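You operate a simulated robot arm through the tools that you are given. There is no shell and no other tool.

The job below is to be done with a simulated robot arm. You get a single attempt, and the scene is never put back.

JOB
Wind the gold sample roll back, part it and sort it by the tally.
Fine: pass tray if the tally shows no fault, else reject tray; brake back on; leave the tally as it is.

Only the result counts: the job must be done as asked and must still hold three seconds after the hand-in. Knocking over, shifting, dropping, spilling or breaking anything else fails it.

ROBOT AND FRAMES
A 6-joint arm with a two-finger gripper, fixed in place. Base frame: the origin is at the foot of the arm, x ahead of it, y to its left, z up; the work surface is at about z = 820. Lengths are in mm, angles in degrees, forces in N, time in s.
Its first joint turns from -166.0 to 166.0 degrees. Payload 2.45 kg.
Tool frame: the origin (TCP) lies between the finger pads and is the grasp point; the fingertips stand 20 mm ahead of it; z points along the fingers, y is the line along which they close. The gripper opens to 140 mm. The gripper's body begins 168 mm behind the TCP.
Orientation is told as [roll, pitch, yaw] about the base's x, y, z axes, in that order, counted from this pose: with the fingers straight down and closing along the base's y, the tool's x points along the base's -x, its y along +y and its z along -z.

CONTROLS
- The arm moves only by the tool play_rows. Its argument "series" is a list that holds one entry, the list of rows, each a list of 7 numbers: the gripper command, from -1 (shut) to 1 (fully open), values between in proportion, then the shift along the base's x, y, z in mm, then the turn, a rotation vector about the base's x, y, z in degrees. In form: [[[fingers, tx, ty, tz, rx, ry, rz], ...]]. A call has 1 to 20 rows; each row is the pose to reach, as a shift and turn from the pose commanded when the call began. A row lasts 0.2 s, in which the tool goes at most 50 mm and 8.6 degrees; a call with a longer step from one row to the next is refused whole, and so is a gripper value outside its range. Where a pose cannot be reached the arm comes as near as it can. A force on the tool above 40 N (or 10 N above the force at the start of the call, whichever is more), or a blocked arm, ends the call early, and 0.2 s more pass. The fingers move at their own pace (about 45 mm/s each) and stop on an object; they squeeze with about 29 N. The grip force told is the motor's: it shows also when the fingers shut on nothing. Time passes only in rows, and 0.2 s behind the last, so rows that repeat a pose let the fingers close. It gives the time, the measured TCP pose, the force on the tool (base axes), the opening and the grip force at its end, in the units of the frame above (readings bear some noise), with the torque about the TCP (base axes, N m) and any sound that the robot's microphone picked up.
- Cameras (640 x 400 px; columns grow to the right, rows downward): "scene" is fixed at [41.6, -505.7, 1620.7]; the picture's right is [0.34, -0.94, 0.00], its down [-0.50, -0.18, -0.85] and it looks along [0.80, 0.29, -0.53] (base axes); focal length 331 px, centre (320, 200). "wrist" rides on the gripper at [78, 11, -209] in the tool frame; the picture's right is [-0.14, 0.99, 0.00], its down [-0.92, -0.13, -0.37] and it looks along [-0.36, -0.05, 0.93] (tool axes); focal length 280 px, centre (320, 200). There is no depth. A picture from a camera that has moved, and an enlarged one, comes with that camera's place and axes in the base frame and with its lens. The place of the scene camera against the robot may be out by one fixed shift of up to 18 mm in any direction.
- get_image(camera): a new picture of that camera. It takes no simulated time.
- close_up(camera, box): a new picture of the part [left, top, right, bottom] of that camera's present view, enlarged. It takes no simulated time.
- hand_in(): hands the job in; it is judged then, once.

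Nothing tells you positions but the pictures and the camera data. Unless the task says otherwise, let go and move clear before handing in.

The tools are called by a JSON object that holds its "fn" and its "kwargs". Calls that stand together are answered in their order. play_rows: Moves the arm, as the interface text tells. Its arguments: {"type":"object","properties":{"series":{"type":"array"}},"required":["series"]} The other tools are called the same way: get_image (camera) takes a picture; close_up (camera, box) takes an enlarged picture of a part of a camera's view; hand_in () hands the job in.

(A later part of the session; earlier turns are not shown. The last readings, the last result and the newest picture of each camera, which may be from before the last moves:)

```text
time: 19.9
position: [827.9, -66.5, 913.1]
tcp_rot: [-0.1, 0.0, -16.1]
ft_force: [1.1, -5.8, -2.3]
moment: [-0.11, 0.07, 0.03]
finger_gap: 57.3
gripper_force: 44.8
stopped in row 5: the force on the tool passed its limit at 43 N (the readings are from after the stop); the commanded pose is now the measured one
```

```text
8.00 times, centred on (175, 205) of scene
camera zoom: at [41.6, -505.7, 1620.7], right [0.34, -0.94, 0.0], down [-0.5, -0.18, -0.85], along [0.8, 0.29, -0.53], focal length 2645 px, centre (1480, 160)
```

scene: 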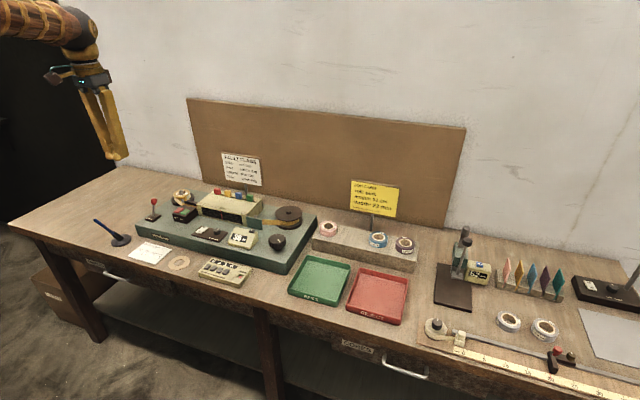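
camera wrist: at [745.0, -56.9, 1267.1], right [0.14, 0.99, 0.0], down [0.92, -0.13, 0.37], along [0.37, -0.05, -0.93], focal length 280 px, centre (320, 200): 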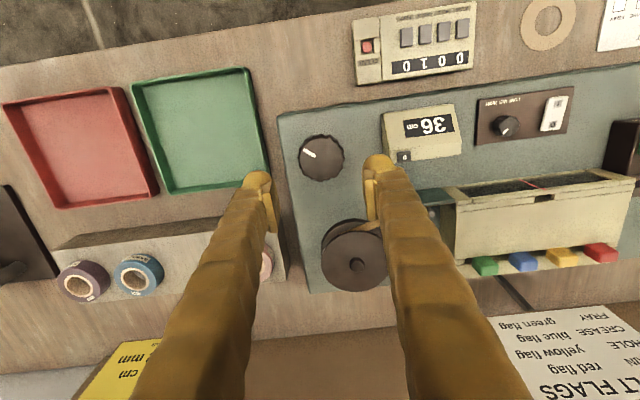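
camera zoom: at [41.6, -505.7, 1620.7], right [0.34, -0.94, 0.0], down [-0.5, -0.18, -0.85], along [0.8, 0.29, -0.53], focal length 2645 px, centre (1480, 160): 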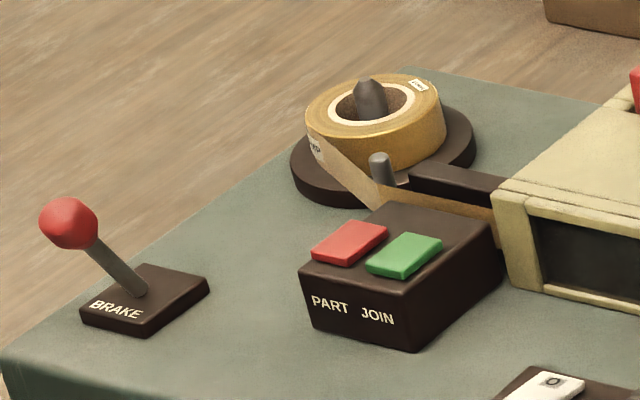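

Clockwise raises the counter (now 40 cm), so winding back is counter-clockwise, about 4° per cm. The forces suggest the knob centre is a few mm nearer, about x = 822, so I'll open, recentre and turn the gripper to a -70° yaw before gripping again.

{"fn": "play_rows", "kwargs": {"series": [[[-0.2, 0, 0, 0, 0, 0, 0], [0.1, 0, 0, 0, 0, 0, 0], [0.4, 0, 0, 0, 0, 0, 0], [0.4, -3, 1, 0, 0, 0, -6], [0.4, -5, 2, 0, 0, 0, -14], [0.4, -5, 2, 0, 0, 0, -22], [0.4, -5, 2, 0, 0, 0, -30], [0.4, -5, 2, 0, 0, 0, -38], [0.4, -5, 2, 0, 0, 0, -46], [0.4, -5, 2, 0, 0, 0, -54], [0.4, -5, 2, 0, 0, 0, -54]]]}}

{"fn": "get_image", "kwargs": {"camera": "wrist"}}

{"fn": "close_up", "kwargs": {"camera": "scene", "box": [220, 205, 314, 265]}}

```text
time: 22.2
position: [823.5, -63.7, 912.3]
tcp_rot: [-0.1, 0.0, -70.3]
ft_force: [-1.0, 0.1, 0.1]
moment: [0.0, -0.03, 0.01]
finger_gap: 98.2
gripper_force: 0.2
```

```text
taken
camera wrist: at [808.7, 11.7, 1121.1], right [0.98, 0.21, 0.0], down [0.19, -0.91, 0.37], along [0.07, -0.36, -0.93], focal length 280 px, centre (320, 200)
```

wrist: 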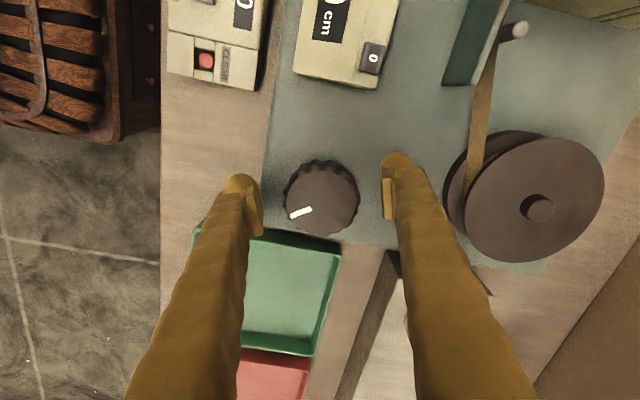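

```text
6.67 times, centred on (267, 235) of scene
camera zoom: at [41.6, -505.7, 1620.7], right [0.34, -0.94, 0.0], down [-0.5, -0.18, -0.85], along [0.8, 0.29, -0.53], focal length 2204 px, centre (673, -33)
```

zoom: 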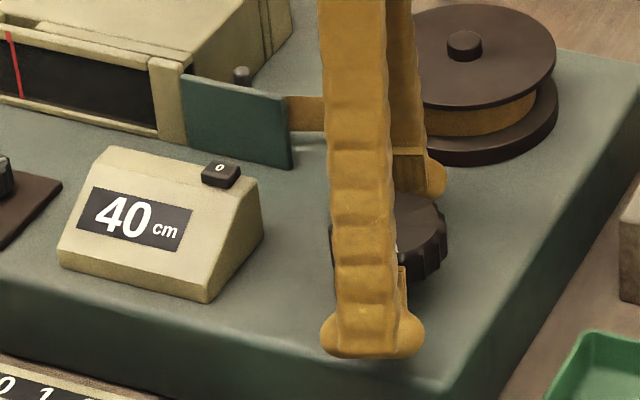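

The knob looks well centred between the fingers here. One closer picture to fix its centre before gripping.

{"fn": "close_up", "kwargs": {"camera": "wrist", "box": [220, 125, 420, 250]}}

```text
3.20 times, centred on (320, 188) of wrist
camera zoom: at [808.7, 11.7, 1121.1], right [0.98, 0.21, 0.0], down [0.19, -0.91, 0.37], along [0.07, -0.36, -0.93], focal length 897 px, centre (320, 240)
```

zoom: 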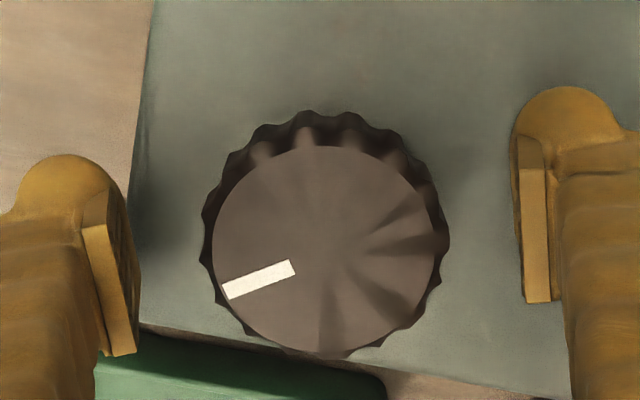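

Grip now at this yaw and read the side force.

{"fn": "play_rows", "kwargs": {"series": [[[0, 1.5, 0, 0, 0, 0, 0], [-0.5, 1.5, 0, 0, 0, 0, 0], [-1, 1.5, 0, 0, 0, 0, 0], [-1, 1.5, 0, 0, 0, 0, 0]]]}}

```text
time: 23.2
position: [823.8, -63.9, 911.8]
tcp_rot: [-0.2, 0.0, -70.1]
ft_force: [-15.9, -6.1, 3.9]
moment: [0.04, -0.17, -0.04]
finger_gap: 57.8
gripper_force: 34.7
```

Side force is small (17 N); centre is about (823.6, -64). I'll relieve it and turn counter-clockwise 48°, then read the counter.

{"fn": "play_rows", "kwargs": {"series": [[[-1, -1.3, -0.3, 0, 0, 0, 0], [-1, -1.3, -0.3, 0, 0, 0, 3], [-1, -1.3, -0.3, 0, 0, 0, 8], [-1, -1.3, -0.3, 0, 0, 0, 13], [-1, -1.3, -0.3, 0, 0, 0, 18], [-1, -1.3, -0.3, 0, 0, 0, 23], [-1, -1.3, -0.3, 0, 0, 0, 28], [-1, -1.3, -0.3, 0, 0, 0, 33], [-1, -1.3, -0.3, 0, 0, 0, 38], [-1, -1.3, -0.3, 0, 0, 0, 43], [-1, -1.3, -0.3, 0, 0, 0, 48], [-1, -1.3, -0.3, 0, 0, 0, 48]]]}}

{"fn": "close_up", "kwargs": {"camera": "scene", "box": [220, 205, 314, 265]}}

```text
time: 25.9
position: [823.4, -64.9, 912.6]
tcp_rot: [-0.1, -0.1, -22.0]
ft_force: [0.6, -14.8, -1.4]
moment: [0.22, 0.06, 0.0]
finger_gap: 57.8
gripper_force: 44.7
```

```text
6.67 times, centred on (267, 235) of scene
camera zoom: at [41.6, -505.7, 1620.7], right [0.34, -0.94, 0.0], down [-0.5, -0.18, -0.85], along [0.8, 0.29, -0.53], focal length 2204 px, centre (673, -33)
```

zoom: 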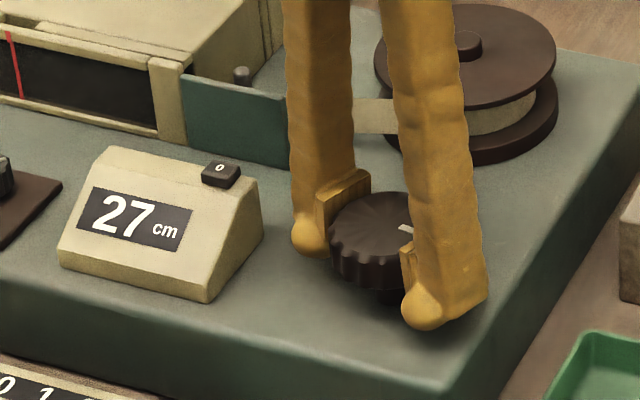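

The counter went down to 27 cm, so counter-clockwise winds back at about 0.27 cm per degree. I'll ease the side force and turn another 60°.

{"fn": "play_rows", "kwargs": {"series": [[[-1, 0, -0.8, 0, 0, 0, 0], [-1, 0, -0.8, 0, 0, 0, 4], [-1, 0, -0.8, 0, 0, 0, 9], [-1, 0, -0.8, 0, 0, 0, 14], [-1, 0, -0.8, 0, 0, 0, 19], [-1, 0, -0.8, 0, 0, 0, 24], [-1, 0, -0.8, 0, 0, 0, 29], [-1, 0, -0.8, 0, 0, 0, 34], [-1, 0, -0.8, 0, 0, 0, 39], [-1, 0, -0.8, 0, 0, 0, 44], [-1, 0, -0.8, 0, 0, 0, 49], [-1, 0, -0.8, 0, 0, 0, 54], [-1, 0, -0.8, 0, 0, 0, 60], [-1, 0, -0.8, 0, 0, 0, 60]]]}}

{"fn": "close_up", "kwargs": {"camera": "scene", "box": [220, 205, 314, 265]}}

{"fn": "close_up", "kwargs": {"camera": "scene", "box": [135, 170, 263, 250]}}

```text
time: 28.9
position: [824.9, -65.9, 914.3]
tcp_rot: [-0.1, 0.0, 37.9]
ft_force: [0.3, -13.3, 3.3]
moment: [0.1, -0.04, 0.03]
finger_gap: 57.7
gripper_force: 44.8
```

```text
6.67 times, centred on (267, 235) of scene
camera zoom: at [41.6, -505.7, 1620.7], right [0.34, -0.94, 0.0], down [-0.5, -0.18, -0.85], along [0.8, 0.29, -0.53], focal length 2204 px, centre (673, -33)
```

zoom: 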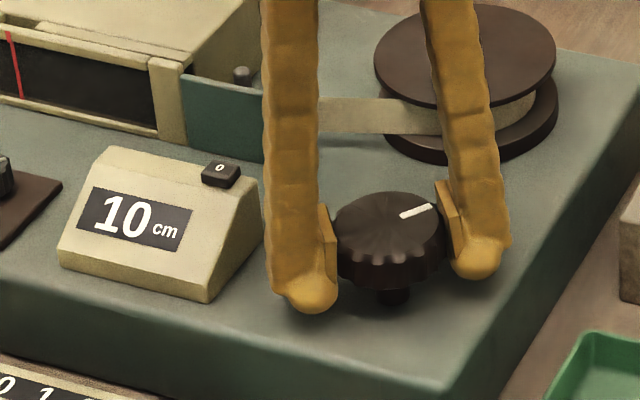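

```text
5.00 times, centred on (199, 210) of scene
camera zoom: at [41.6, -505.7, 1620.7], right [0.34, -0.94, 0.0], down [-0.5, -0.18, -0.85], along [0.8, 0.29, -0.53], focal length 1653 px, centre (925, 150)
```

zoom: 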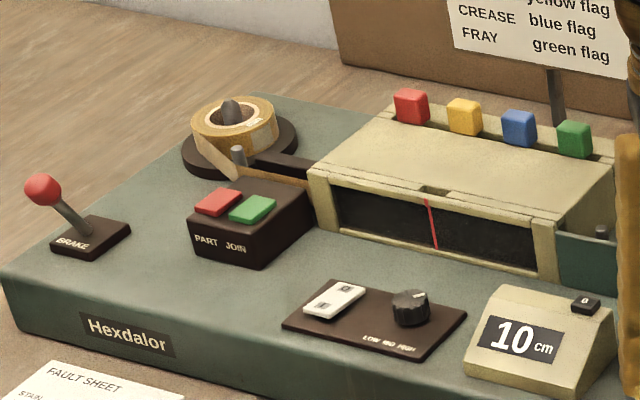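

10 cm left (about 3.6° per cm). I'll turn another 30° with a small relief shift, then check.

{"fn": "play_rows", "kwargs": {"series": [[[-1, 0, -0.8, 0, 0, 0, 0], [-1, 0, -0.8, 0, 0, 0, 5], [-1, 0, -0.8, 0, 0, 0, 10], [-1, 0, -0.8, 0, 0, 0, 15], [-1, 0, -0.8, 0, 0, 0, 20], [-1, 0, -0.8, 0, 0, 0, 25], [-1, 0, -0.8, 0, 0, 0, 30], [-1, 0, -0.8, 0, 0, 0, 30]]]}}

{"fn": "close_up", "kwargs": {"camera": "scene", "box": [220, 205, 314, 265]}}

{"fn": "close_up", "kwargs": {"camera": "scene", "box": [135, 170, 263, 250]}}

```text
time: 30.6
position: [825.0, -65.8, 912.6]
tcp_rot: [-0.1, 0.0, 68.0]
ft_force: [10.4, 4.6, 3.1]
moment: [-0.03, 0.11, 0.01]
finger_gap: 57.9
gripper_force: 44.5
```

```text
6.67 times, centred on (267, 235) of scene
camera zoom: at [41.6, -505.7, 1620.7], right [0.34, -0.94, 0.0], down [-0.5, -0.18, -0.85], along [0.8, 0.29, -0.53], focal length 2204 px, centre (673, -33)
```

zoom: 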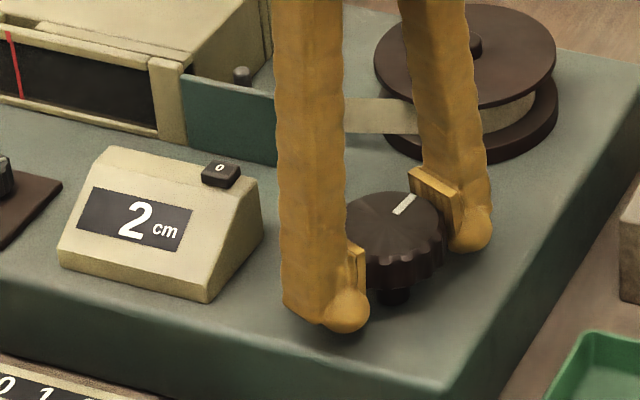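

```text
5.00 times, centred on (199, 210) of scene
camera zoom: at [41.6, -505.7, 1620.7], right [0.34, -0.94, 0.0], down [-0.5, -0.18, -0.85], along [0.8, 0.29, -0.53], focal length 1653 px, centre (925, 150)
```

zoom: 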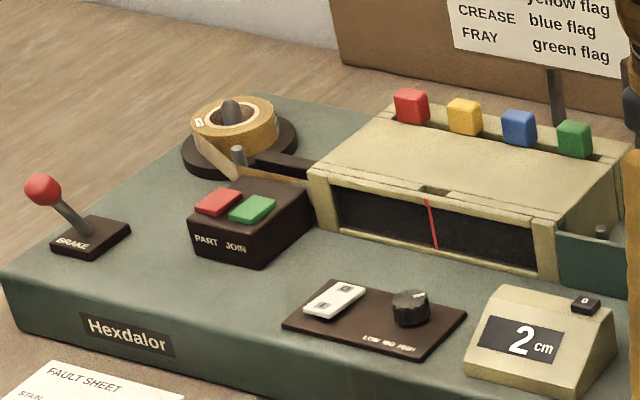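

2 cm left; another 6°.

{"fn": "play_rows", "kwargs": {"series": [[[-1, 0, 0, 0, 0, 0, 3], [-1, 0, 0, 0, 0, 0, 6], [-1, 0, 0, 0, 0, 0, 6], [-1, 0, 0, 0, 0, 0, 6]]]}}

{"fn": "close_up", "kwargs": {"camera": "scene", "box": [220, 205, 314, 265]}}

{"fn": "close_up", "kwargs": {"camera": "scene", "box": [155, 180, 219, 220]}}

```text
time: 31.6
position: [824.8, -65.9, 911.7]
tcp_rot: [-0.2, 0.0, 74.0]
ft_force: [16.1, 4.7, 4.8]
moment: [-0.01, 0.18, 0.0]
finger_gap: 57.7
gripper_force: 45.2
```

```text
6.67 times, centred on (267, 235) of scene
camera zoom: at [41.6, -505.7, 1620.7], right [0.34, -0.94, 0.0], down [-0.5, -0.18, -0.85], along [0.8, 0.29, -0.53], focal length 2204 px, centre (673, -33)
```

zoom: 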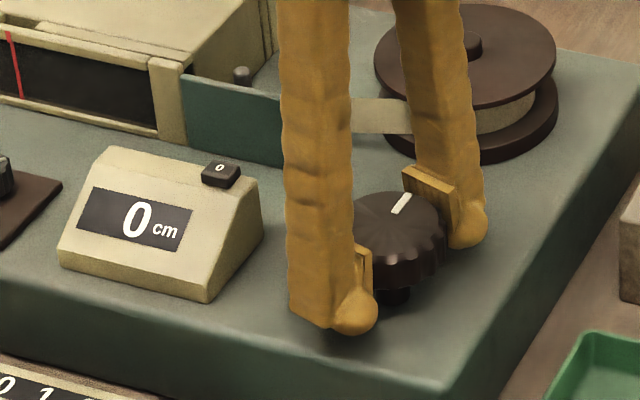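

```text
10.00 times, centred on (187, 200) of scene
camera zoom: at [41.6, -505.7, 1620.7], right [0.34, -0.94, 0.0], down [-0.5, -0.18, -0.85], along [0.8, 0.29, -0.53], focal length 3306 px, centre (1650, 200)
```

zoom: 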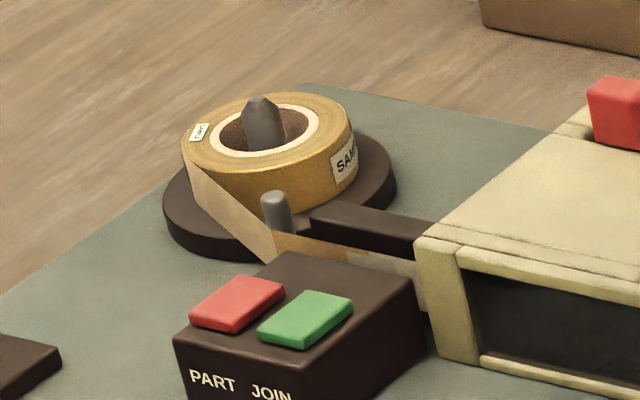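

The counter reads 0 and the leader has come through to the part block; by the geometry perhaps 0.4 cm remains, so I'll turn a further 1.5° and look.

{"fn": "play_rows", "kwargs": {"series": [[[-1, -0.8, -0.2, 0, 0, 0, 0.8], [-1, -0.8, -0.2, 0, 0, 0, 1.5], [-1, -0.8, -0.2, 0, 0, 0, 1.5]]]}}

{"fn": "close_up", "kwargs": {"camera": "scene", "box": [220, 205, 314, 265]}}

{"fn": "close_up", "kwargs": {"camera": "scene", "box": [155, 180, 219, 220]}}

```text
time: 32.6
position: [824.2, -65.9, 911.2]
tcp_rot: [-0.2, -0.1, 75.5]
ft_force: [4.9, -1.2, -4.7]
moment: [-0.07, 0.01, -0.61]
finger_gap: 57.9
gripper_force: 44.4
stopped in row 3: the force on the tool passed its limit at 41 N (the readings are from after the stop); the commanded pose is now the measured one
```

```text
6.67 times, centred on (267, 235) of scene
camera zoom: at [41.6, -505.7, 1620.7], right [0.34, -0.94, 0.0], down [-0.5, -0.18, -0.85], along [0.8, 0.29, -0.53], focal length 2204 px, centre (673, -33)
```

zoom: 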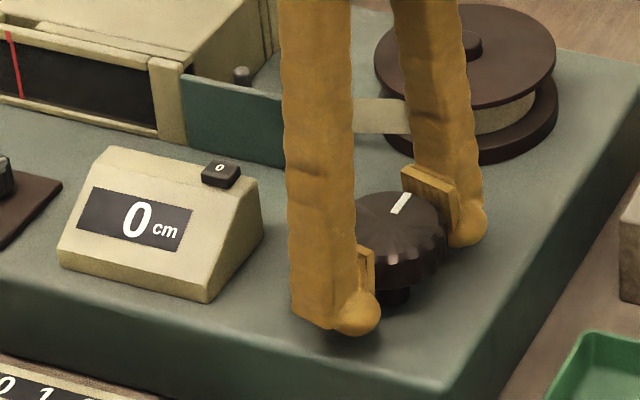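

```text
10.00 times, centred on (187, 200) of scene
camera zoom: at [41.6, -505.7, 1620.7], right [0.34, -0.94, 0.0], down [-0.5, -0.18, -0.85], along [0.8, 0.29, -0.53], focal length 3306 px, centre (1650, 200)
```

zoom: 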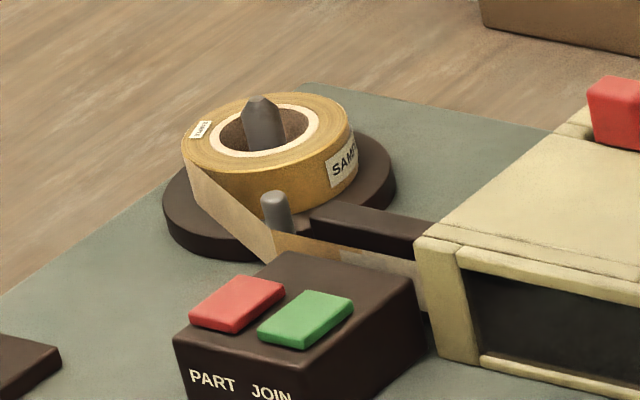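

A stop was met right at 0, so the roll is fully wound back. I'll let go of the knob, rise, and turn the gripper back to square on the way to the PART button.

{"fn": "play_rows", "kwargs": {"series": [[[-0.5, 0, 0, 0, 0, 0, 0], [0, 0, 0, 0, 0, 0, 0], [0.3, 0, 0, 0, 0, 0, 0], [0.3, 0, 0, 25, 0, 0, 0], [0.3, 0, 0, 65, 0, 0, 0], [0.3, 0, 0, 110, 0, 0, 0], [0.3, 0, 0, 140, 0, 0, 0], [0, 0, 0, 140, 0, 0, -8], [-0.5, 0, 0, 140, 0, 0, -16], [-1, 0, 0, 140, 0, 0, -24], [-1, 0, 0, 140, 0, 0, -32], [-1, 0, 0, 140, 0, 0, -40], [-1, 0, 0, 140, 0, 0, -48], [-1, 0, 0, 140, 0, 0, -56], [-1, 0, 0, 140, 0, 0, -64], [-1, 0, 0, 140, 0, 0, -72], [-1, 0, 0, 140, 0, 0, -75.5], [-1, 0, 0, 140, 0, 0, -75.5]]]}}

{"fn": "close_up", "kwargs": {"camera": "scene", "box": [130, 170, 330, 295]}}

```text
time: 36.5
position: [824.3, -64.5, 1051.9]
tcp_rot: [-0.2, 0.0, -0.3]
ft_force: [0.5, 0.8, 0.0]
moment: [0.03, 0.01, 0.04]
finger_gap: 0.0
gripper_force: 29.2
```

```text
3.20 times, centred on (230, 232) of scene
camera zoom: at [41.6, -505.7, 1620.7], right [0.34, -0.94, 0.0], down [-0.5, -0.18, -0.85], along [0.8, 0.29, -0.53], focal length 1058 px, centre (608, 96)
```

zoom: 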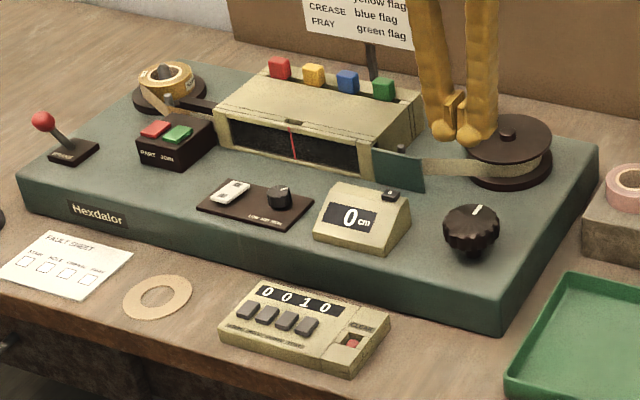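

Counter holds at 0. Now moving over above the red PART button at about (859, 371).

{"fn": "play_rows", "kwargs": {"series": [[[-1, 3, 44, 0, 0, 0, 0], [-1, 7, 88, 0, 0, 0, 0], [-1, 10, 132, 0, 0, 0, 0], [-1, 14, 176, 0, 0, 0, 0], [-1, 17, 220, 0, 0, 0, 0], [-1, 21, 264, 0, 0, 0, 0], [-1, 24, 308, 0, 0, 0, 0], [-1, 28, 352, 0, 0, 0, 0], [-1, 31, 396, 0, 0, 0, 0], [-1, 34.5, 437, 0, 0, 0, 0], [-1, 34.5, 437, -40, 0, 0, 0], [-1, 34.5, 437, -60, 0, 0, 0], [-1, 34.5, 437, -60, 0, 0, 0]]]}}

{"fn": "get_image", "kwargs": {"camera": "wrist"}}

{"fn": "close_up", "kwargs": {"camera": "wrist", "box": [240, 110, 400, 210]}}

{"fn": "close_up", "kwargs": {"camera": "scene", "box": [135, 160, 231, 230]}}

```text
time: 39.2
position: [860.0, 372.1, 993.7]
tcp_rot: [-0.2, -0.1, -0.1]
ft_force: [0.3, 0.7, 0.5]
moment: [0.01, 0.0, 0.0]
finger_gap: 0.3
gripper_force: 29.0
```

```text
taken
camera wrist: at [781.7, 382.0, 1201.6], right [0.14, 0.99, 0.0], down [0.92, -0.13, 0.37], along [0.37, -0.06, -0.93], focal length 280 px, centre (320, 200)
```

wrist: 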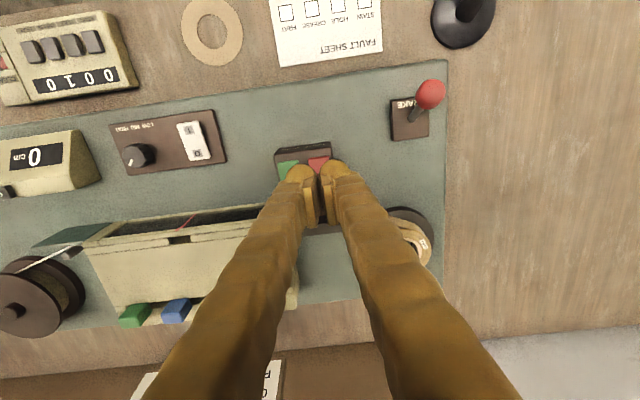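

```text
4.00 times, centred on (320, 160) of wrist
camera zoom: at [781.7, 382.0, 1201.6], right [0.14, 0.99, 0.0], down [0.92, -0.13, 0.37], along [0.37, -0.06, -0.93], focal length 1122 px, centre (320, 360)
```

zoom: 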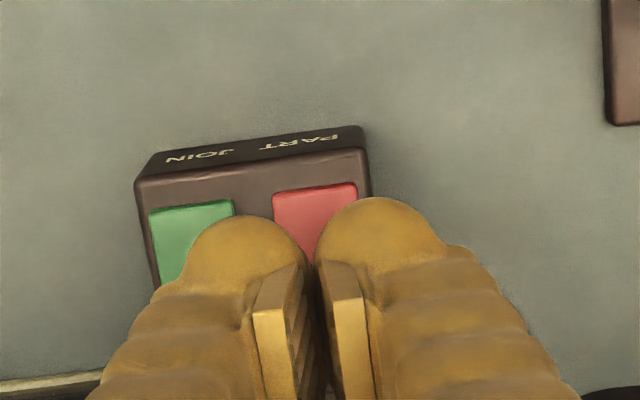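

```text
5.71 times, centred on (183, 195) of scene
camera zoom: at [41.6, -505.7, 1620.7], right [0.34, -0.94, 0.0], down [-0.5, -0.18, -0.85], along [0.8, 0.29, -0.53], focal length 1889 px, centre (1103, 229)
```

zoom: 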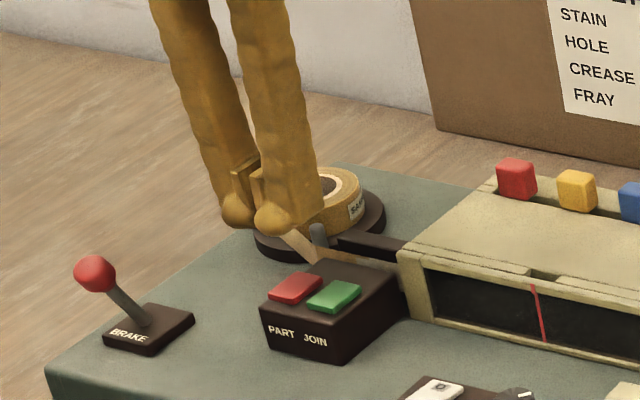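

The tool is near the PART button; with closed fingers centred, one tip could touch JOIN, so I'll offset so that only the inner finger lands on the red button, then press gently.

{"fn": "play_rows", "kwargs": {"series": [[[-1, 9, 11, 0, 0, 0, 0], [-1, 9, 11, -25, 0, 0, 0], [-1, 9, 11, -45, 0, 0, 0], [-1, 9, 11, -45, 0, 0, 0]]]}}

{"fn": "close_up", "kwargs": {"camera": "wrist", "box": [240, 110, 400, 210]}}

{"fn": "close_up", "kwargs": {"camera": "scene", "box": [145, 175, 209, 215]}}

```text
time: 40.2
position: [868.6, 382.4, 947.4]
tcp_rot: [-0.2, 0.0, -0.1]
ft_force: [-0.1, 0.2, 0.6]
moment: [-0.02, 0.0, 0.02]
finger_gap: 0.0
gripper_force: 29.1
```

```text
4.00 times, centred on (320, 160) of wrist
camera zoom: at [790.6, 392.1, 1156.6], right [0.14, 0.99, 0.0], down [0.92, -0.13, 0.37], along [0.37, -0.06, -0.93], focal length 1122 px, centre (320, 360)
```

zoom: 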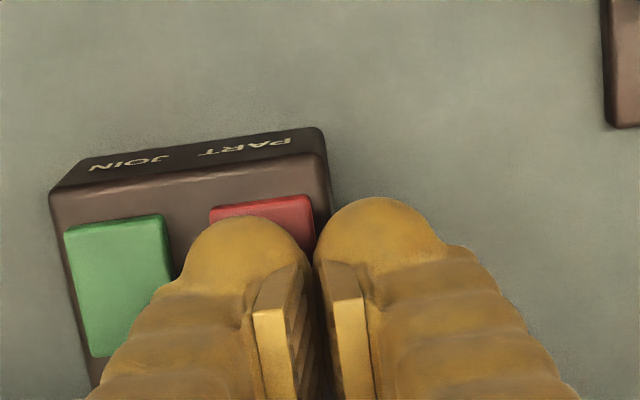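

```text
10.00 times, centred on (177, 195) of scene
camera zoom: at [41.6, -505.7, 1620.7], right [0.34, -0.94, 0.0], down [-0.5, -0.18, -0.85], along [0.8, 0.29, -0.53], focal length 3306 px, centre (1750, 250)
```

zoom: 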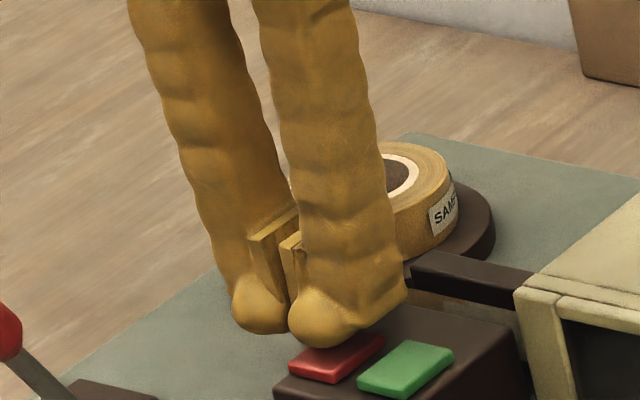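

The inner finger is right above the red button and clear of JOIN. Pressing down in small steps.

{"fn": "play_rows", "kwargs": {"series": [[[-1, 0, 0, -3, 0, 0, 0], [-1, 0, 0, -5, 0, 0, 0], [-1, 0, 0, -7, 0, 0, 0], [-1, 0, 0, -8.5, 0, 0, 0], [-1, 0, 0, -10, 0, 0, 0]]]}}

{"fn": "close_up", "kwargs": {"camera": "scene", "box": [145, 175, 209, 215]}}

```text
time: 41.5
position: [868.8, 382.7, 937.2]
tcp_rot: [-0.2, 0.0, -0.1]
ft_force: [-0.3, 0.3, 2.6]
moment: [-0.02, 0.01, -0.02]
finger_gap: 0.2
gripper_force: 29.0
heard: click
```

```text
10.00 times, centred on (177, 195) of scene
camera zoom: at [41.6, -505.7, 1620.7], right [0.34, -0.94, 0.0], down [-0.5, -0.18, -0.85], along [0.8, 0.29, -0.53], focal length 3306 px, centre (1750, 250)
```

zoom: 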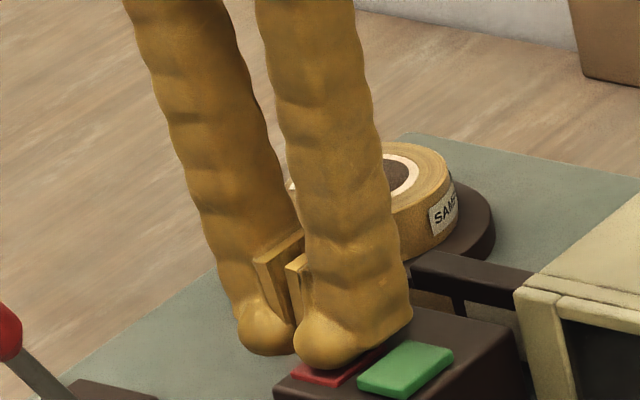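

A click was heard. I rise straight up and check the tape.

{"fn": "play_rows", "kwargs": {"series": [[[-1, 0, 0, 10, 0, 0, 0], [-1, 0, 0, 50, 0, 0, 0], [-1, 0, 0, 95, 0, 0, 0], [-1, -30, 0, 130, 0, 0, 0], [-1, -70, 0, 150, 0, 0, 0], [-1, -70, 0, 150, 0, 0, 0]]]}}

{"fn": "get_image", "kwargs": {"camera": "wrist"}}

{"fn": "close_up", "kwargs": {"camera": "scene", "box": [135, 170, 231, 230]}}

{"fn": "close_up", "kwargs": {"camera": "scene", "box": [190, 180, 318, 260]}}

```text
time: 42.9
position: [798.1, 382.6, 1088.7]
tcp_rot: [-0.2, 0.1, -0.2]
ft_force: [-0.4, 0.1, -0.1]
moment: [0.01, -0.01, -0.02]
finger_gap: 0.0
gripper_force: 29.3
```

```text
taken
camera wrist: at [720.6, 392.7, 1296.4], right [0.14, 0.99, 0.0], down [0.92, -0.13, 0.37], along [0.37, -0.06, -0.93], focal length 280 px, centre (320, 200)
```

wrist: 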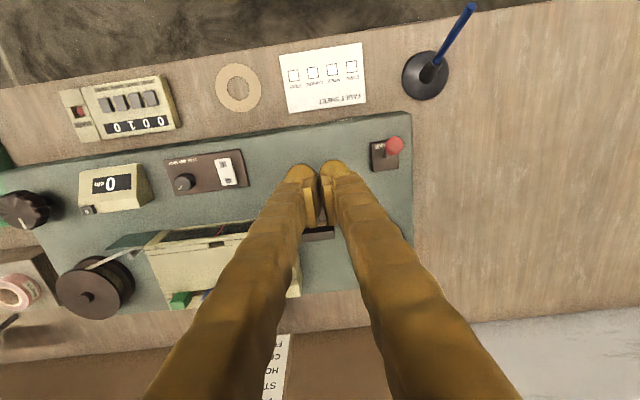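

```text
6.67 times, centred on (183, 200) of scene
camera zoom: at [41.6, -505.7, 1620.7], right [0.34, -0.94, 0.0], down [-0.5, -0.18, -0.85], along [0.8, 0.29, -0.53], focal length 2204 px, centre (1233, 200)
```

zoom: 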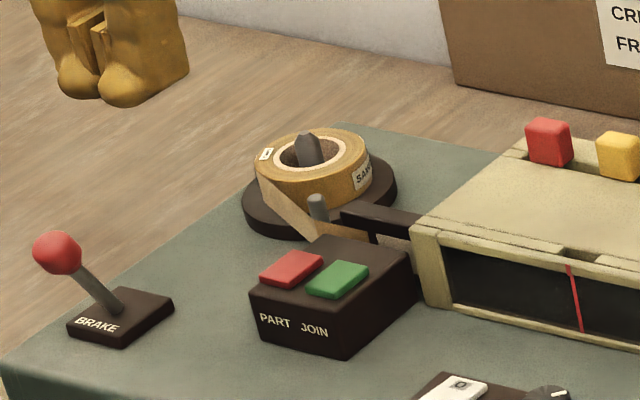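

```text
5.00 times, centred on (254, 220) of scene
camera zoom: at [41.6, -505.7, 1620.7], right [0.34, -0.94, 0.0], down [-0.5, -0.18, -0.85], along [0.8, 0.29, -0.53], focal length 1653 px, centre (650, 100)
```

zoom: 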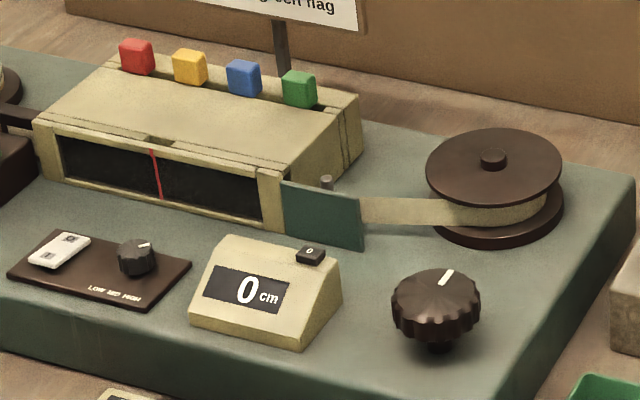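

The tape is parted: a gap now shows between the gold tail and the leader. Since I'm close, I'll put the brake back on first: regrip the lever ball at about (799, 475) and swing it back the way it came.

{"fn": "play_rows", "kwargs": {"series": [[[-0.2, 0, 40, 0, 0, 0, 0], [-0.2, 1, 80, 0, 0, 0, 0], [-0.2, 1, 93, -30, 0, 0, 0], [-0.2, 1, 93, -70, 0, 0, 0], [-0.2, 1, 93, -105, 0, 0, 0], [-0.2, 1, 93, -105, 0, 0, 0]]]}}

{"fn": "close_up", "kwargs": {"camera": "wrist", "box": [240, 90, 400, 290]}}

{"fn": "close_up", "kwargs": {"camera": "scene", "box": [155, 180, 219, 220]}}

```text
time: 44.2
position: [798.9, 475.3, 982.7]
tcp_rot: [-0.2, -0.1, -0.2]
ft_force: [-0.3, 0.8, 0.2]
moment: [0.01, 0.0, -0.01]
finger_gap: 55.8
gripper_force: 0.2
```

```text
2.00 times, centred on (320, 190) of wrist
camera zoom: at [721.2, 485.8, 1191.0], right [0.14, 0.99, 0.0], down [0.92, -0.13, 0.37], along [0.37, -0.05, -0.93], focal length 561 px, centre (320, 220)
```

zoom: 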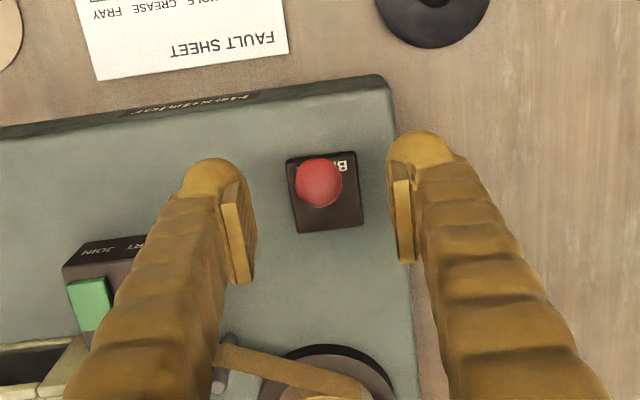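

```text
10.00 times, centred on (187, 200) of scene
camera zoom: at [41.6, -505.7, 1620.7], right [0.34, -0.94, 0.0], down [-0.5, -0.18, -0.85], along [0.8, 0.29, -0.53], focal length 3306 px, centre (1650, 200)
```

zoom: 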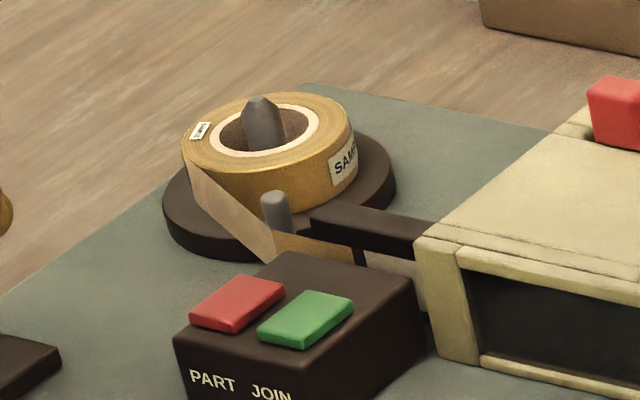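

Gap is clear: the tape is parted. I descend on the lever ball, close, and swing it back to the far side.

{"fn": "play_rows", "kwargs": {"series": [[[-0.2, 0, 0.5, -25, 0, 0, 0], [-0.2, 0, 0.5, -40, 0, 0, 0], [-0.7, 0, 0.5, -40, 0, 0, 0], [-1, 0, 0.5, -40, 0, 0, 0], [-1, 0, 0.5, -40, 0, 0, 0], [-1, 0, 0.5, -40, 0, 0, 0]]]}}

```text
time: 45.6
position: [799.1, 474.8, 942.5]
tcp_rot: [-0.3, -0.1, -0.1]
ft_force: [1.0, -12.6, -2.7]
moment: [0.02, -0.01, -0.06]
finger_gap: 17.4
gripper_force: 37.0
```

Gripped at 17 mm as before. Swinging back along the arc.

{"fn": "play_rows", "kwargs": {"series": [[[-1, 0, -0.7, 0, 0, 0, 0], [-1, 6, -0.7, 2.5, 0, 0, 0], [-1, 13, -0.7, 5, 0, 0, 0], [-1, 20, -0.7, 6.5, 0, 0, 0], [-1, 27, -0.7, 7, 0, 0, 0], [-1, 34, -0.7, 6.5, 0, 0, 0], [-1, 41, -0.7, 5, 0, 0, 0], [-1, 48, -0.7, 2.5, 0, 0, 0], [-1, 54, -0.7, 0, 0, 0, 0], [-1, 55, -0.7, -0.5, 0, 0, 0]]]}}

{"fn": "close_up", "kwargs": {"camera": "scene", "box": [110, 160, 210, 230]}}

```text
time: 47.9
position: [854.4, 475.3, 943.4]
tcp_rot: [-0.2, -0.1, -0.2]
ft_force: [-10.4, -7.3, 20.7]
moment: [0.02, 1.2, 0.12]
finger_gap: 17.1
gripper_force: 42.9
```

```text
5.71 times, centred on (160, 195) of scene
camera zoom: at [41.6, -505.7, 1620.7], right [0.34, -0.94, 0.0], down [-0.5, -0.18, -0.85], along [0.8, 0.29, -0.53], focal length 1889 px, centre (1234, 229)
```

zoom: 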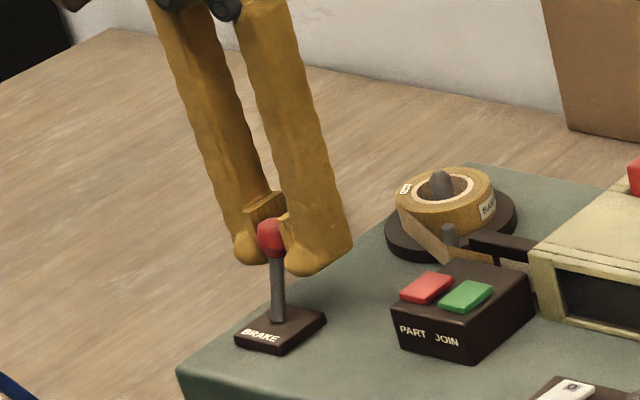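

The lever is against its far stop again. Releasing and rising; then I'll view the roll.

{"fn": "play_rows", "kwargs": {"series": [[[-1, -0.5, 0, 0, 0, 0, 0], [-0.6, -0.5, 0, 0, 0, 0, 0], [-0.2, -0.5, 0, 0, 0, 0, 0], [-0.2, -0.5, 0, 0, 0, 0, 0], [-0.2, -0.5, 0, 30, 0, 0, 0], [-0.2, -0.5, 0, 75, 0, 0, 0], [0.2, -0.5, 0, 115, 0, 0, 0], [0.4, -0.5, 0, 115, 0, 0, 0], [0.6, -0.5, 0, 115, 0, 0, 0]]]}}

{"fn": "get_image", "kwargs": {"camera": "wrist"}}

{"fn": "close_up", "kwargs": {"camera": "wrist", "box": [240, 190, 400, 290]}}

{"fn": "close_up", "kwargs": {"camera": "scene", "box": [110, 160, 230, 240]}}

```text
time: 49.9
position: [852.7, 475.1, 1058.2]
tcp_rot: [-0.2, 0.0, 0.0]
ft_force: [0.3, 0.4, -0.6]
moment: [-0.01, 0.02, 0.01]
finger_gap: 111.9
gripper_force: 0.0
```

```text
taken
camera wrist: at [775.3, 484.7, 1266.1], right [0.14, 0.99, 0.0], down [0.92, -0.13, 0.37], along [0.37, -0.06, -0.93], focal length 280 px, centre (320, 200)
```

wrist: 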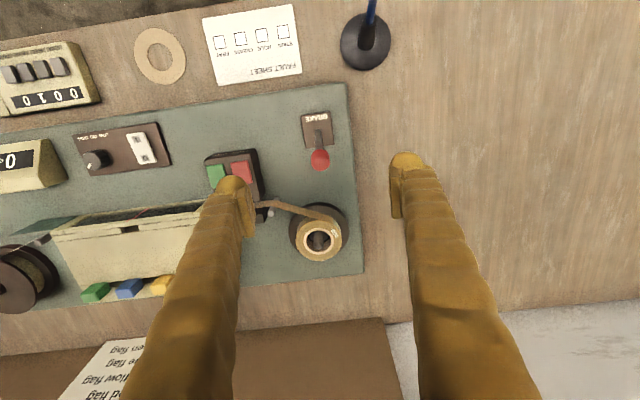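

```text
4.00 times, centred on (320, 240) of wrist
camera zoom: at [775.3, 484.7, 1266.1], right [0.14, 0.99, 0.0], down [0.92, -0.13, 0.37], along [0.37, -0.06, -0.93], focal length 1122 px, centre (320, 40)
```

zoom: 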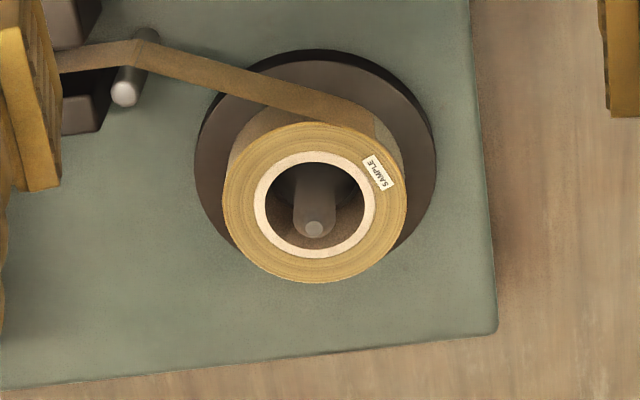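

```text
5.00 times, centred on (170, 200) of scene
camera zoom: at [41.6, -505.7, 1620.7], right [0.34, -0.94, 0.0], down [-0.5, -0.18, -0.85], along [0.8, 0.29, -0.53], focal length 1653 px, centre (1070, 200)
```

zoom: 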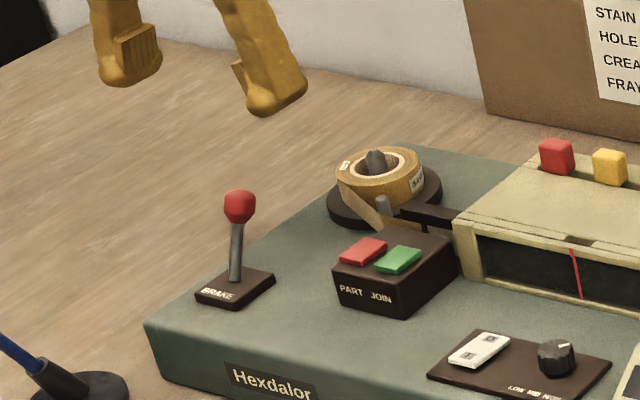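

The brake lever is back on the far side as at the start. The roll is about 65 mm across, centred near (973.5, 454.5), top z ≈ 918 — beyond straight-down reach, so I'll tilt the fingers outward about 28° and approach from above with closing still along y.

{"fn": "play_rows", "kwargs": {"series": [[[0.6, 0, 0, 0, 0, -7, 0], [0.6, 0, 0, 0, 0, -14, 0], [0.6, 0, 0, 0, 0, -21, 0], [0.6, 0, 0, 0, 0, -28, 0], [0.6, 30, -5, 0, 0, -28, 0], [0.6, 65, -10, 0, 0, -28, 0], [0.6, 95, -15, 0, 0, -28, 0], [0.6, 121, -20.5, 0, 0, -28, 0], [0.6, 121, -20.5, -15, 0, -28, 0], [0.6, 121, -20.5, -15, 0, -28, 0]]]}}

{"fn": "get_image", "kwargs": {"camera": "wrist"}}

{"fn": "get_image", "kwargs": {"camera": "scene"}}

```text
time: 52.0
position: [973.9, 454.3, 1042.6]
tcp_rot: [-0.2, -28.0, -0.1]
ft_force: [0.3, 0.0, -0.4]
moment: [-0.02, -0.01, -0.03]
finger_gap: 112.1
gripper_force: 0.0
```

```text
taken
camera wrist: at [807.8, 464.6, 1189.3], right [0.12, 0.99, 0.06], down [0.64, -0.13, 0.76], along [0.76, -0.05, -0.65], focal length 280 px, centre (320, 200)
```

wrist: 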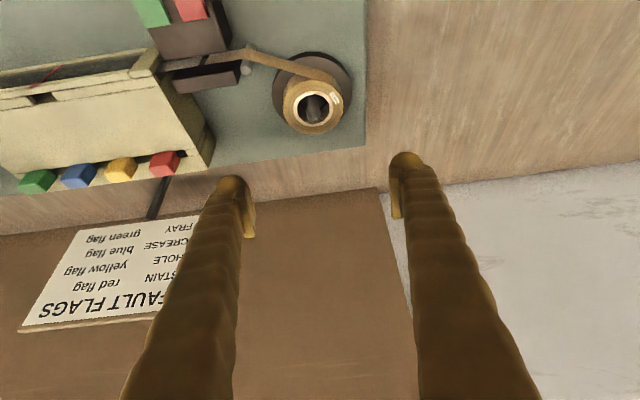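

```text
taken
```

scene: 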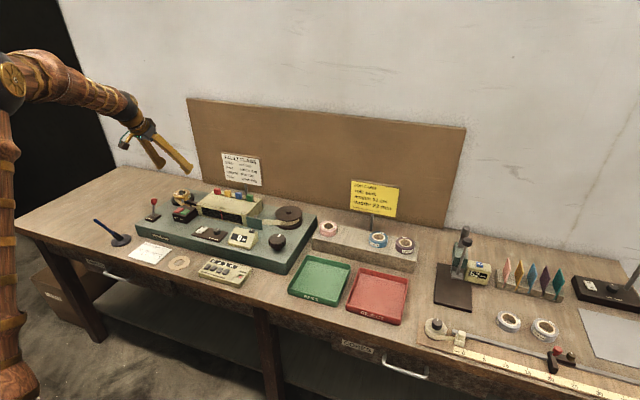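

The tilted pose is reached exactly. I'll zoom on the roll to refine its centre, height and the plate below.

{"fn": "close_up", "kwargs": {"camera": "wrist", "box": [240, 40, 400, 140]}}

{"fn": "close_up", "kwargs": {"camera": "scene", "box": [160, 180, 208, 210]}}

```text
4.00 times, centred on (320, 90) of wrist
camera zoom: at [807.8, 464.6, 1189.3], right [0.12, 0.99, 0.06], down [0.64, -0.13, 0.76], along [0.76, -0.05, -0.65], focal length 1122 px, centre (320, 640)
```

zoom: 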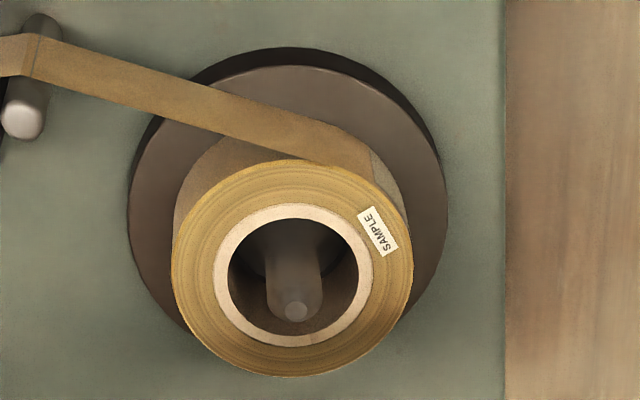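

```text
13.33 times, centred on (184, 195) of scene
camera zoom: at [41.6, -505.7, 1620.7], right [0.34, -0.94, 0.0], down [-0.5, -0.18, -0.85], along [0.8, 0.29, -0.53], focal length 4409 px, centre (2133, 267)
```

zoom: 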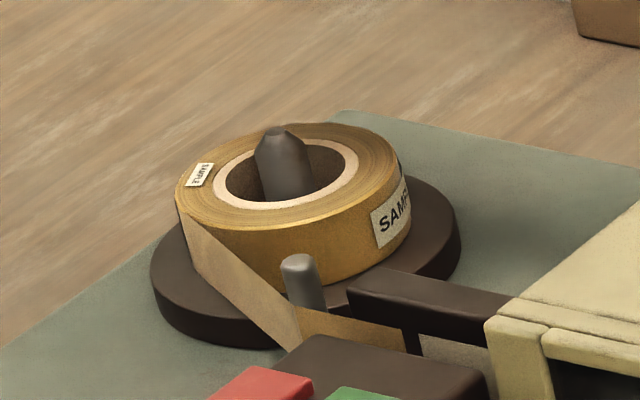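

Roll: top z ≈ 917, bottom ≈ 895, centre ≈ (973, 455). I'll descend with the fingers at about 95 mm opening to TCP z ≈ 926, checking the view part way.

{"fn": "play_rows", "kwargs": {"series": [[[0.36, -0.5, 0.7, -35, 0, 0, 0], [0.36, -0.5, 0.7, -70, 0, 0, 0], [0.36, -0.5, 0.7, -85, 0, 0, 0], [0.36, -0.5, 0.7, -85, 0, 0, 0]]]}}

{"fn": "get_image", "kwargs": {"camera": "wrist"}}

{"fn": "close_up", "kwargs": {"camera": "scene", "box": [140, 155, 236, 215]}}

```text
time: 53.0
position: [975.7, 454.7, 956.7]
tcp_rot: [-0.1, -27.9, -0.1]
ft_force: [0.5, 0.6, 0.2]
moment: [-0.01, -0.03, -0.02]
finger_gap: 95.4
gripper_force: 0.1
```

```text
taken
camera wrist: at [807.7, 465.0, 1104.3], right [0.12, 0.99, 0.06], down [0.64, -0.13, 0.76], along [0.76, -0.05, -0.65], focal length 280 px, centre (320, 200)
```

wrist: 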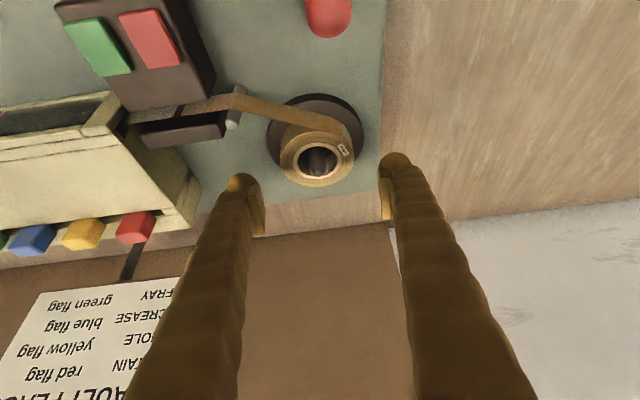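

```text
6.67 times, centred on (188, 185) of scene
camera zoom: at [41.6, -505.7, 1620.7], right [0.34, -0.94, 0.0], down [-0.5, -0.18, -0.85], along [0.8, 0.29, -0.53], focal length 2204 px, centre (1200, 300)
```

zoom: 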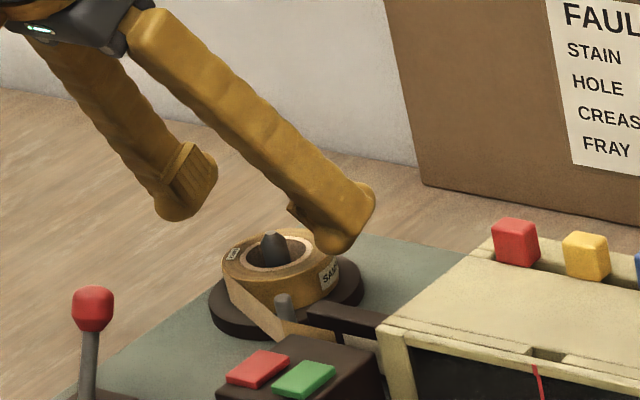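

Approach looks centred. One zoom to refine before the last 30 mm.

{"fn": "close_up", "kwargs": {"camera": "wrist", "box": [240, 90, 400, 190]}}

```text
4.00 times, centred on (320, 140) of wrist
camera zoom: at [807.7, 465.0, 1104.3], right [0.12, 0.99, 0.06], down [0.64, -0.13, 0.76], along [0.76, -0.05, -0.65], focal length 1122 px, centre (320, 440)
```

zoom: 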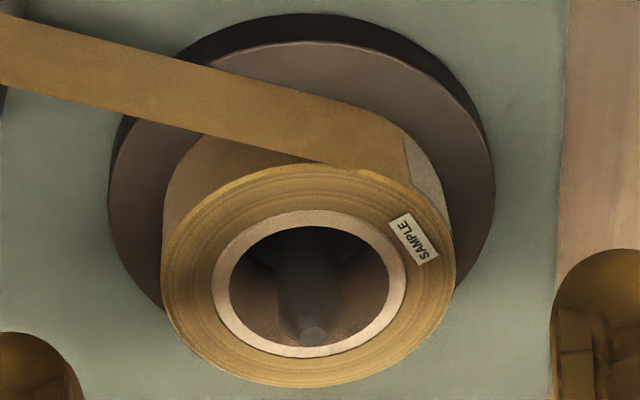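

Confirmed: roll centre (972.5, 454.5), top z ≈ 917. Descending the last 31 mm slowly.

{"fn": "play_rows", "kwargs": {"series": [[[0.36, -1, 0, -12, 0, 0, 0], [0.36, -1, 0, -22, 0, 0, 0], [0.36, -1, 0, -28, 0, 0, 0], [0.36, -1, 0, -31, 0, 0, 0], [0.36, -1, 0, -31, 0, 0, 0]]]}}

{"fn": "get_image", "kwargs": {"camera": "wrist"}}

{"fn": "close_up", "kwargs": {"camera": "scene", "box": [145, 165, 225, 215]}}

```text
time: 54.2
position: [973.6, 455.4, 926.0]
tcp_rot: [-0.2, -28.0, -0.1]
ft_force: [0.1, -0.6, -0.6]
moment: [-0.01, -0.01, 0.04]
finger_gap: 95.1
gripper_force: 0.1
```

```text
taken
camera wrist: at [806.4, 465.3, 1073.5], right [0.12, 0.99, 0.06], down [0.64, -0.13, 0.76], along [0.76, -0.06, -0.65], focal length 280 px, centre (320, 200)
```

wrist: 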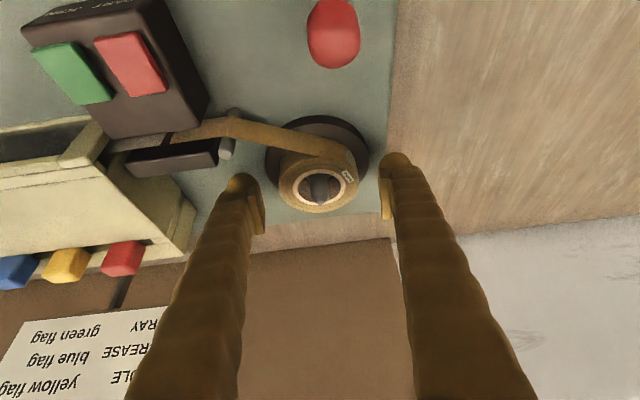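

```text
8.00 times, centred on (185, 190) of scene
camera zoom: at [41.6, -505.7, 1620.7], right [0.34, -0.94, 0.0], down [-0.5, -0.18, -0.85], along [0.8, 0.29, -0.53], focal length 2645 px, centre (1400, 280)
```

zoom: 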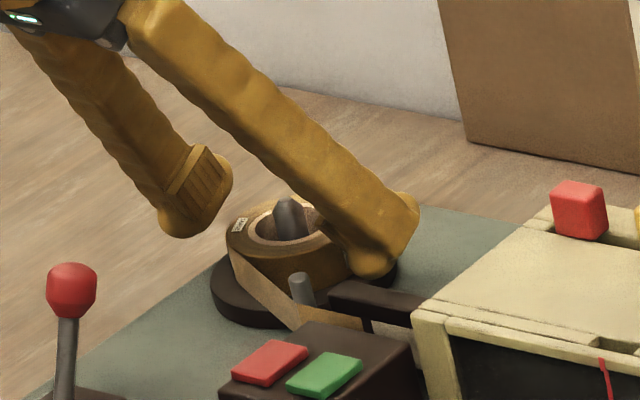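

The roll sits between the pads. Closing on it.

{"fn": "play_rows", "kwargs": {"series": [[[0, 0, 0, -1, 0, 0, 0], [-0.3, 0, 0, -1, 0, 0, 0], [-1, 0, 0, -1, 0, 0, 0], [-1, 0, 0, -1, 0, 0, 0], [-1, 0, 0, -1, 0, 0, 0]]]}}

{"fn": "close_up", "kwargs": {"camera": "wrist", "box": [220, 100, 420, 225]}}

{"fn": "close_up", "kwargs": {"camera": "scene", "box": [145, 165, 225, 215]}}

```text
time: 55.5
position: [972.4, 454.5, 925.4]
tcp_rot: [-0.2, -28.0, -0.2]
ft_force: [0.0, -0.2, 0.5]
moment: [-0.06, -0.01, 0.01]
finger_gap: 64.7
gripper_force: 29.3
```

```text
3.20 times, centred on (320, 162) of wrist
camera zoom: at [806.4, 465.4, 1072.6], right [0.12, 0.99, 0.06], down [0.64, -0.13, 0.76], along [0.76, -0.06, -0.65], focal length 897 px, centre (320, 320)
```

zoom: 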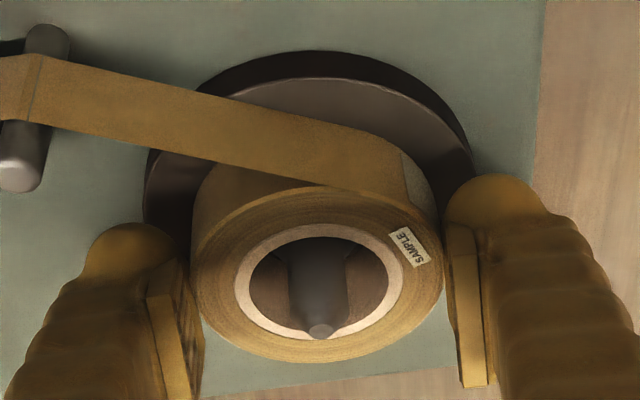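

```text
8.00 times, centred on (185, 190) of scene
camera zoom: at [41.6, -505.7, 1620.7], right [0.34, -0.94, 0.0], down [-0.5, -0.18, -0.85], along [0.8, 0.29, -0.53], focal length 2645 px, centre (1400, 280)
```

zoom: 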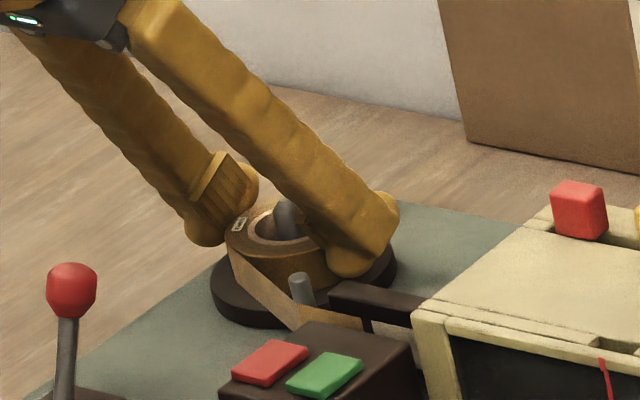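

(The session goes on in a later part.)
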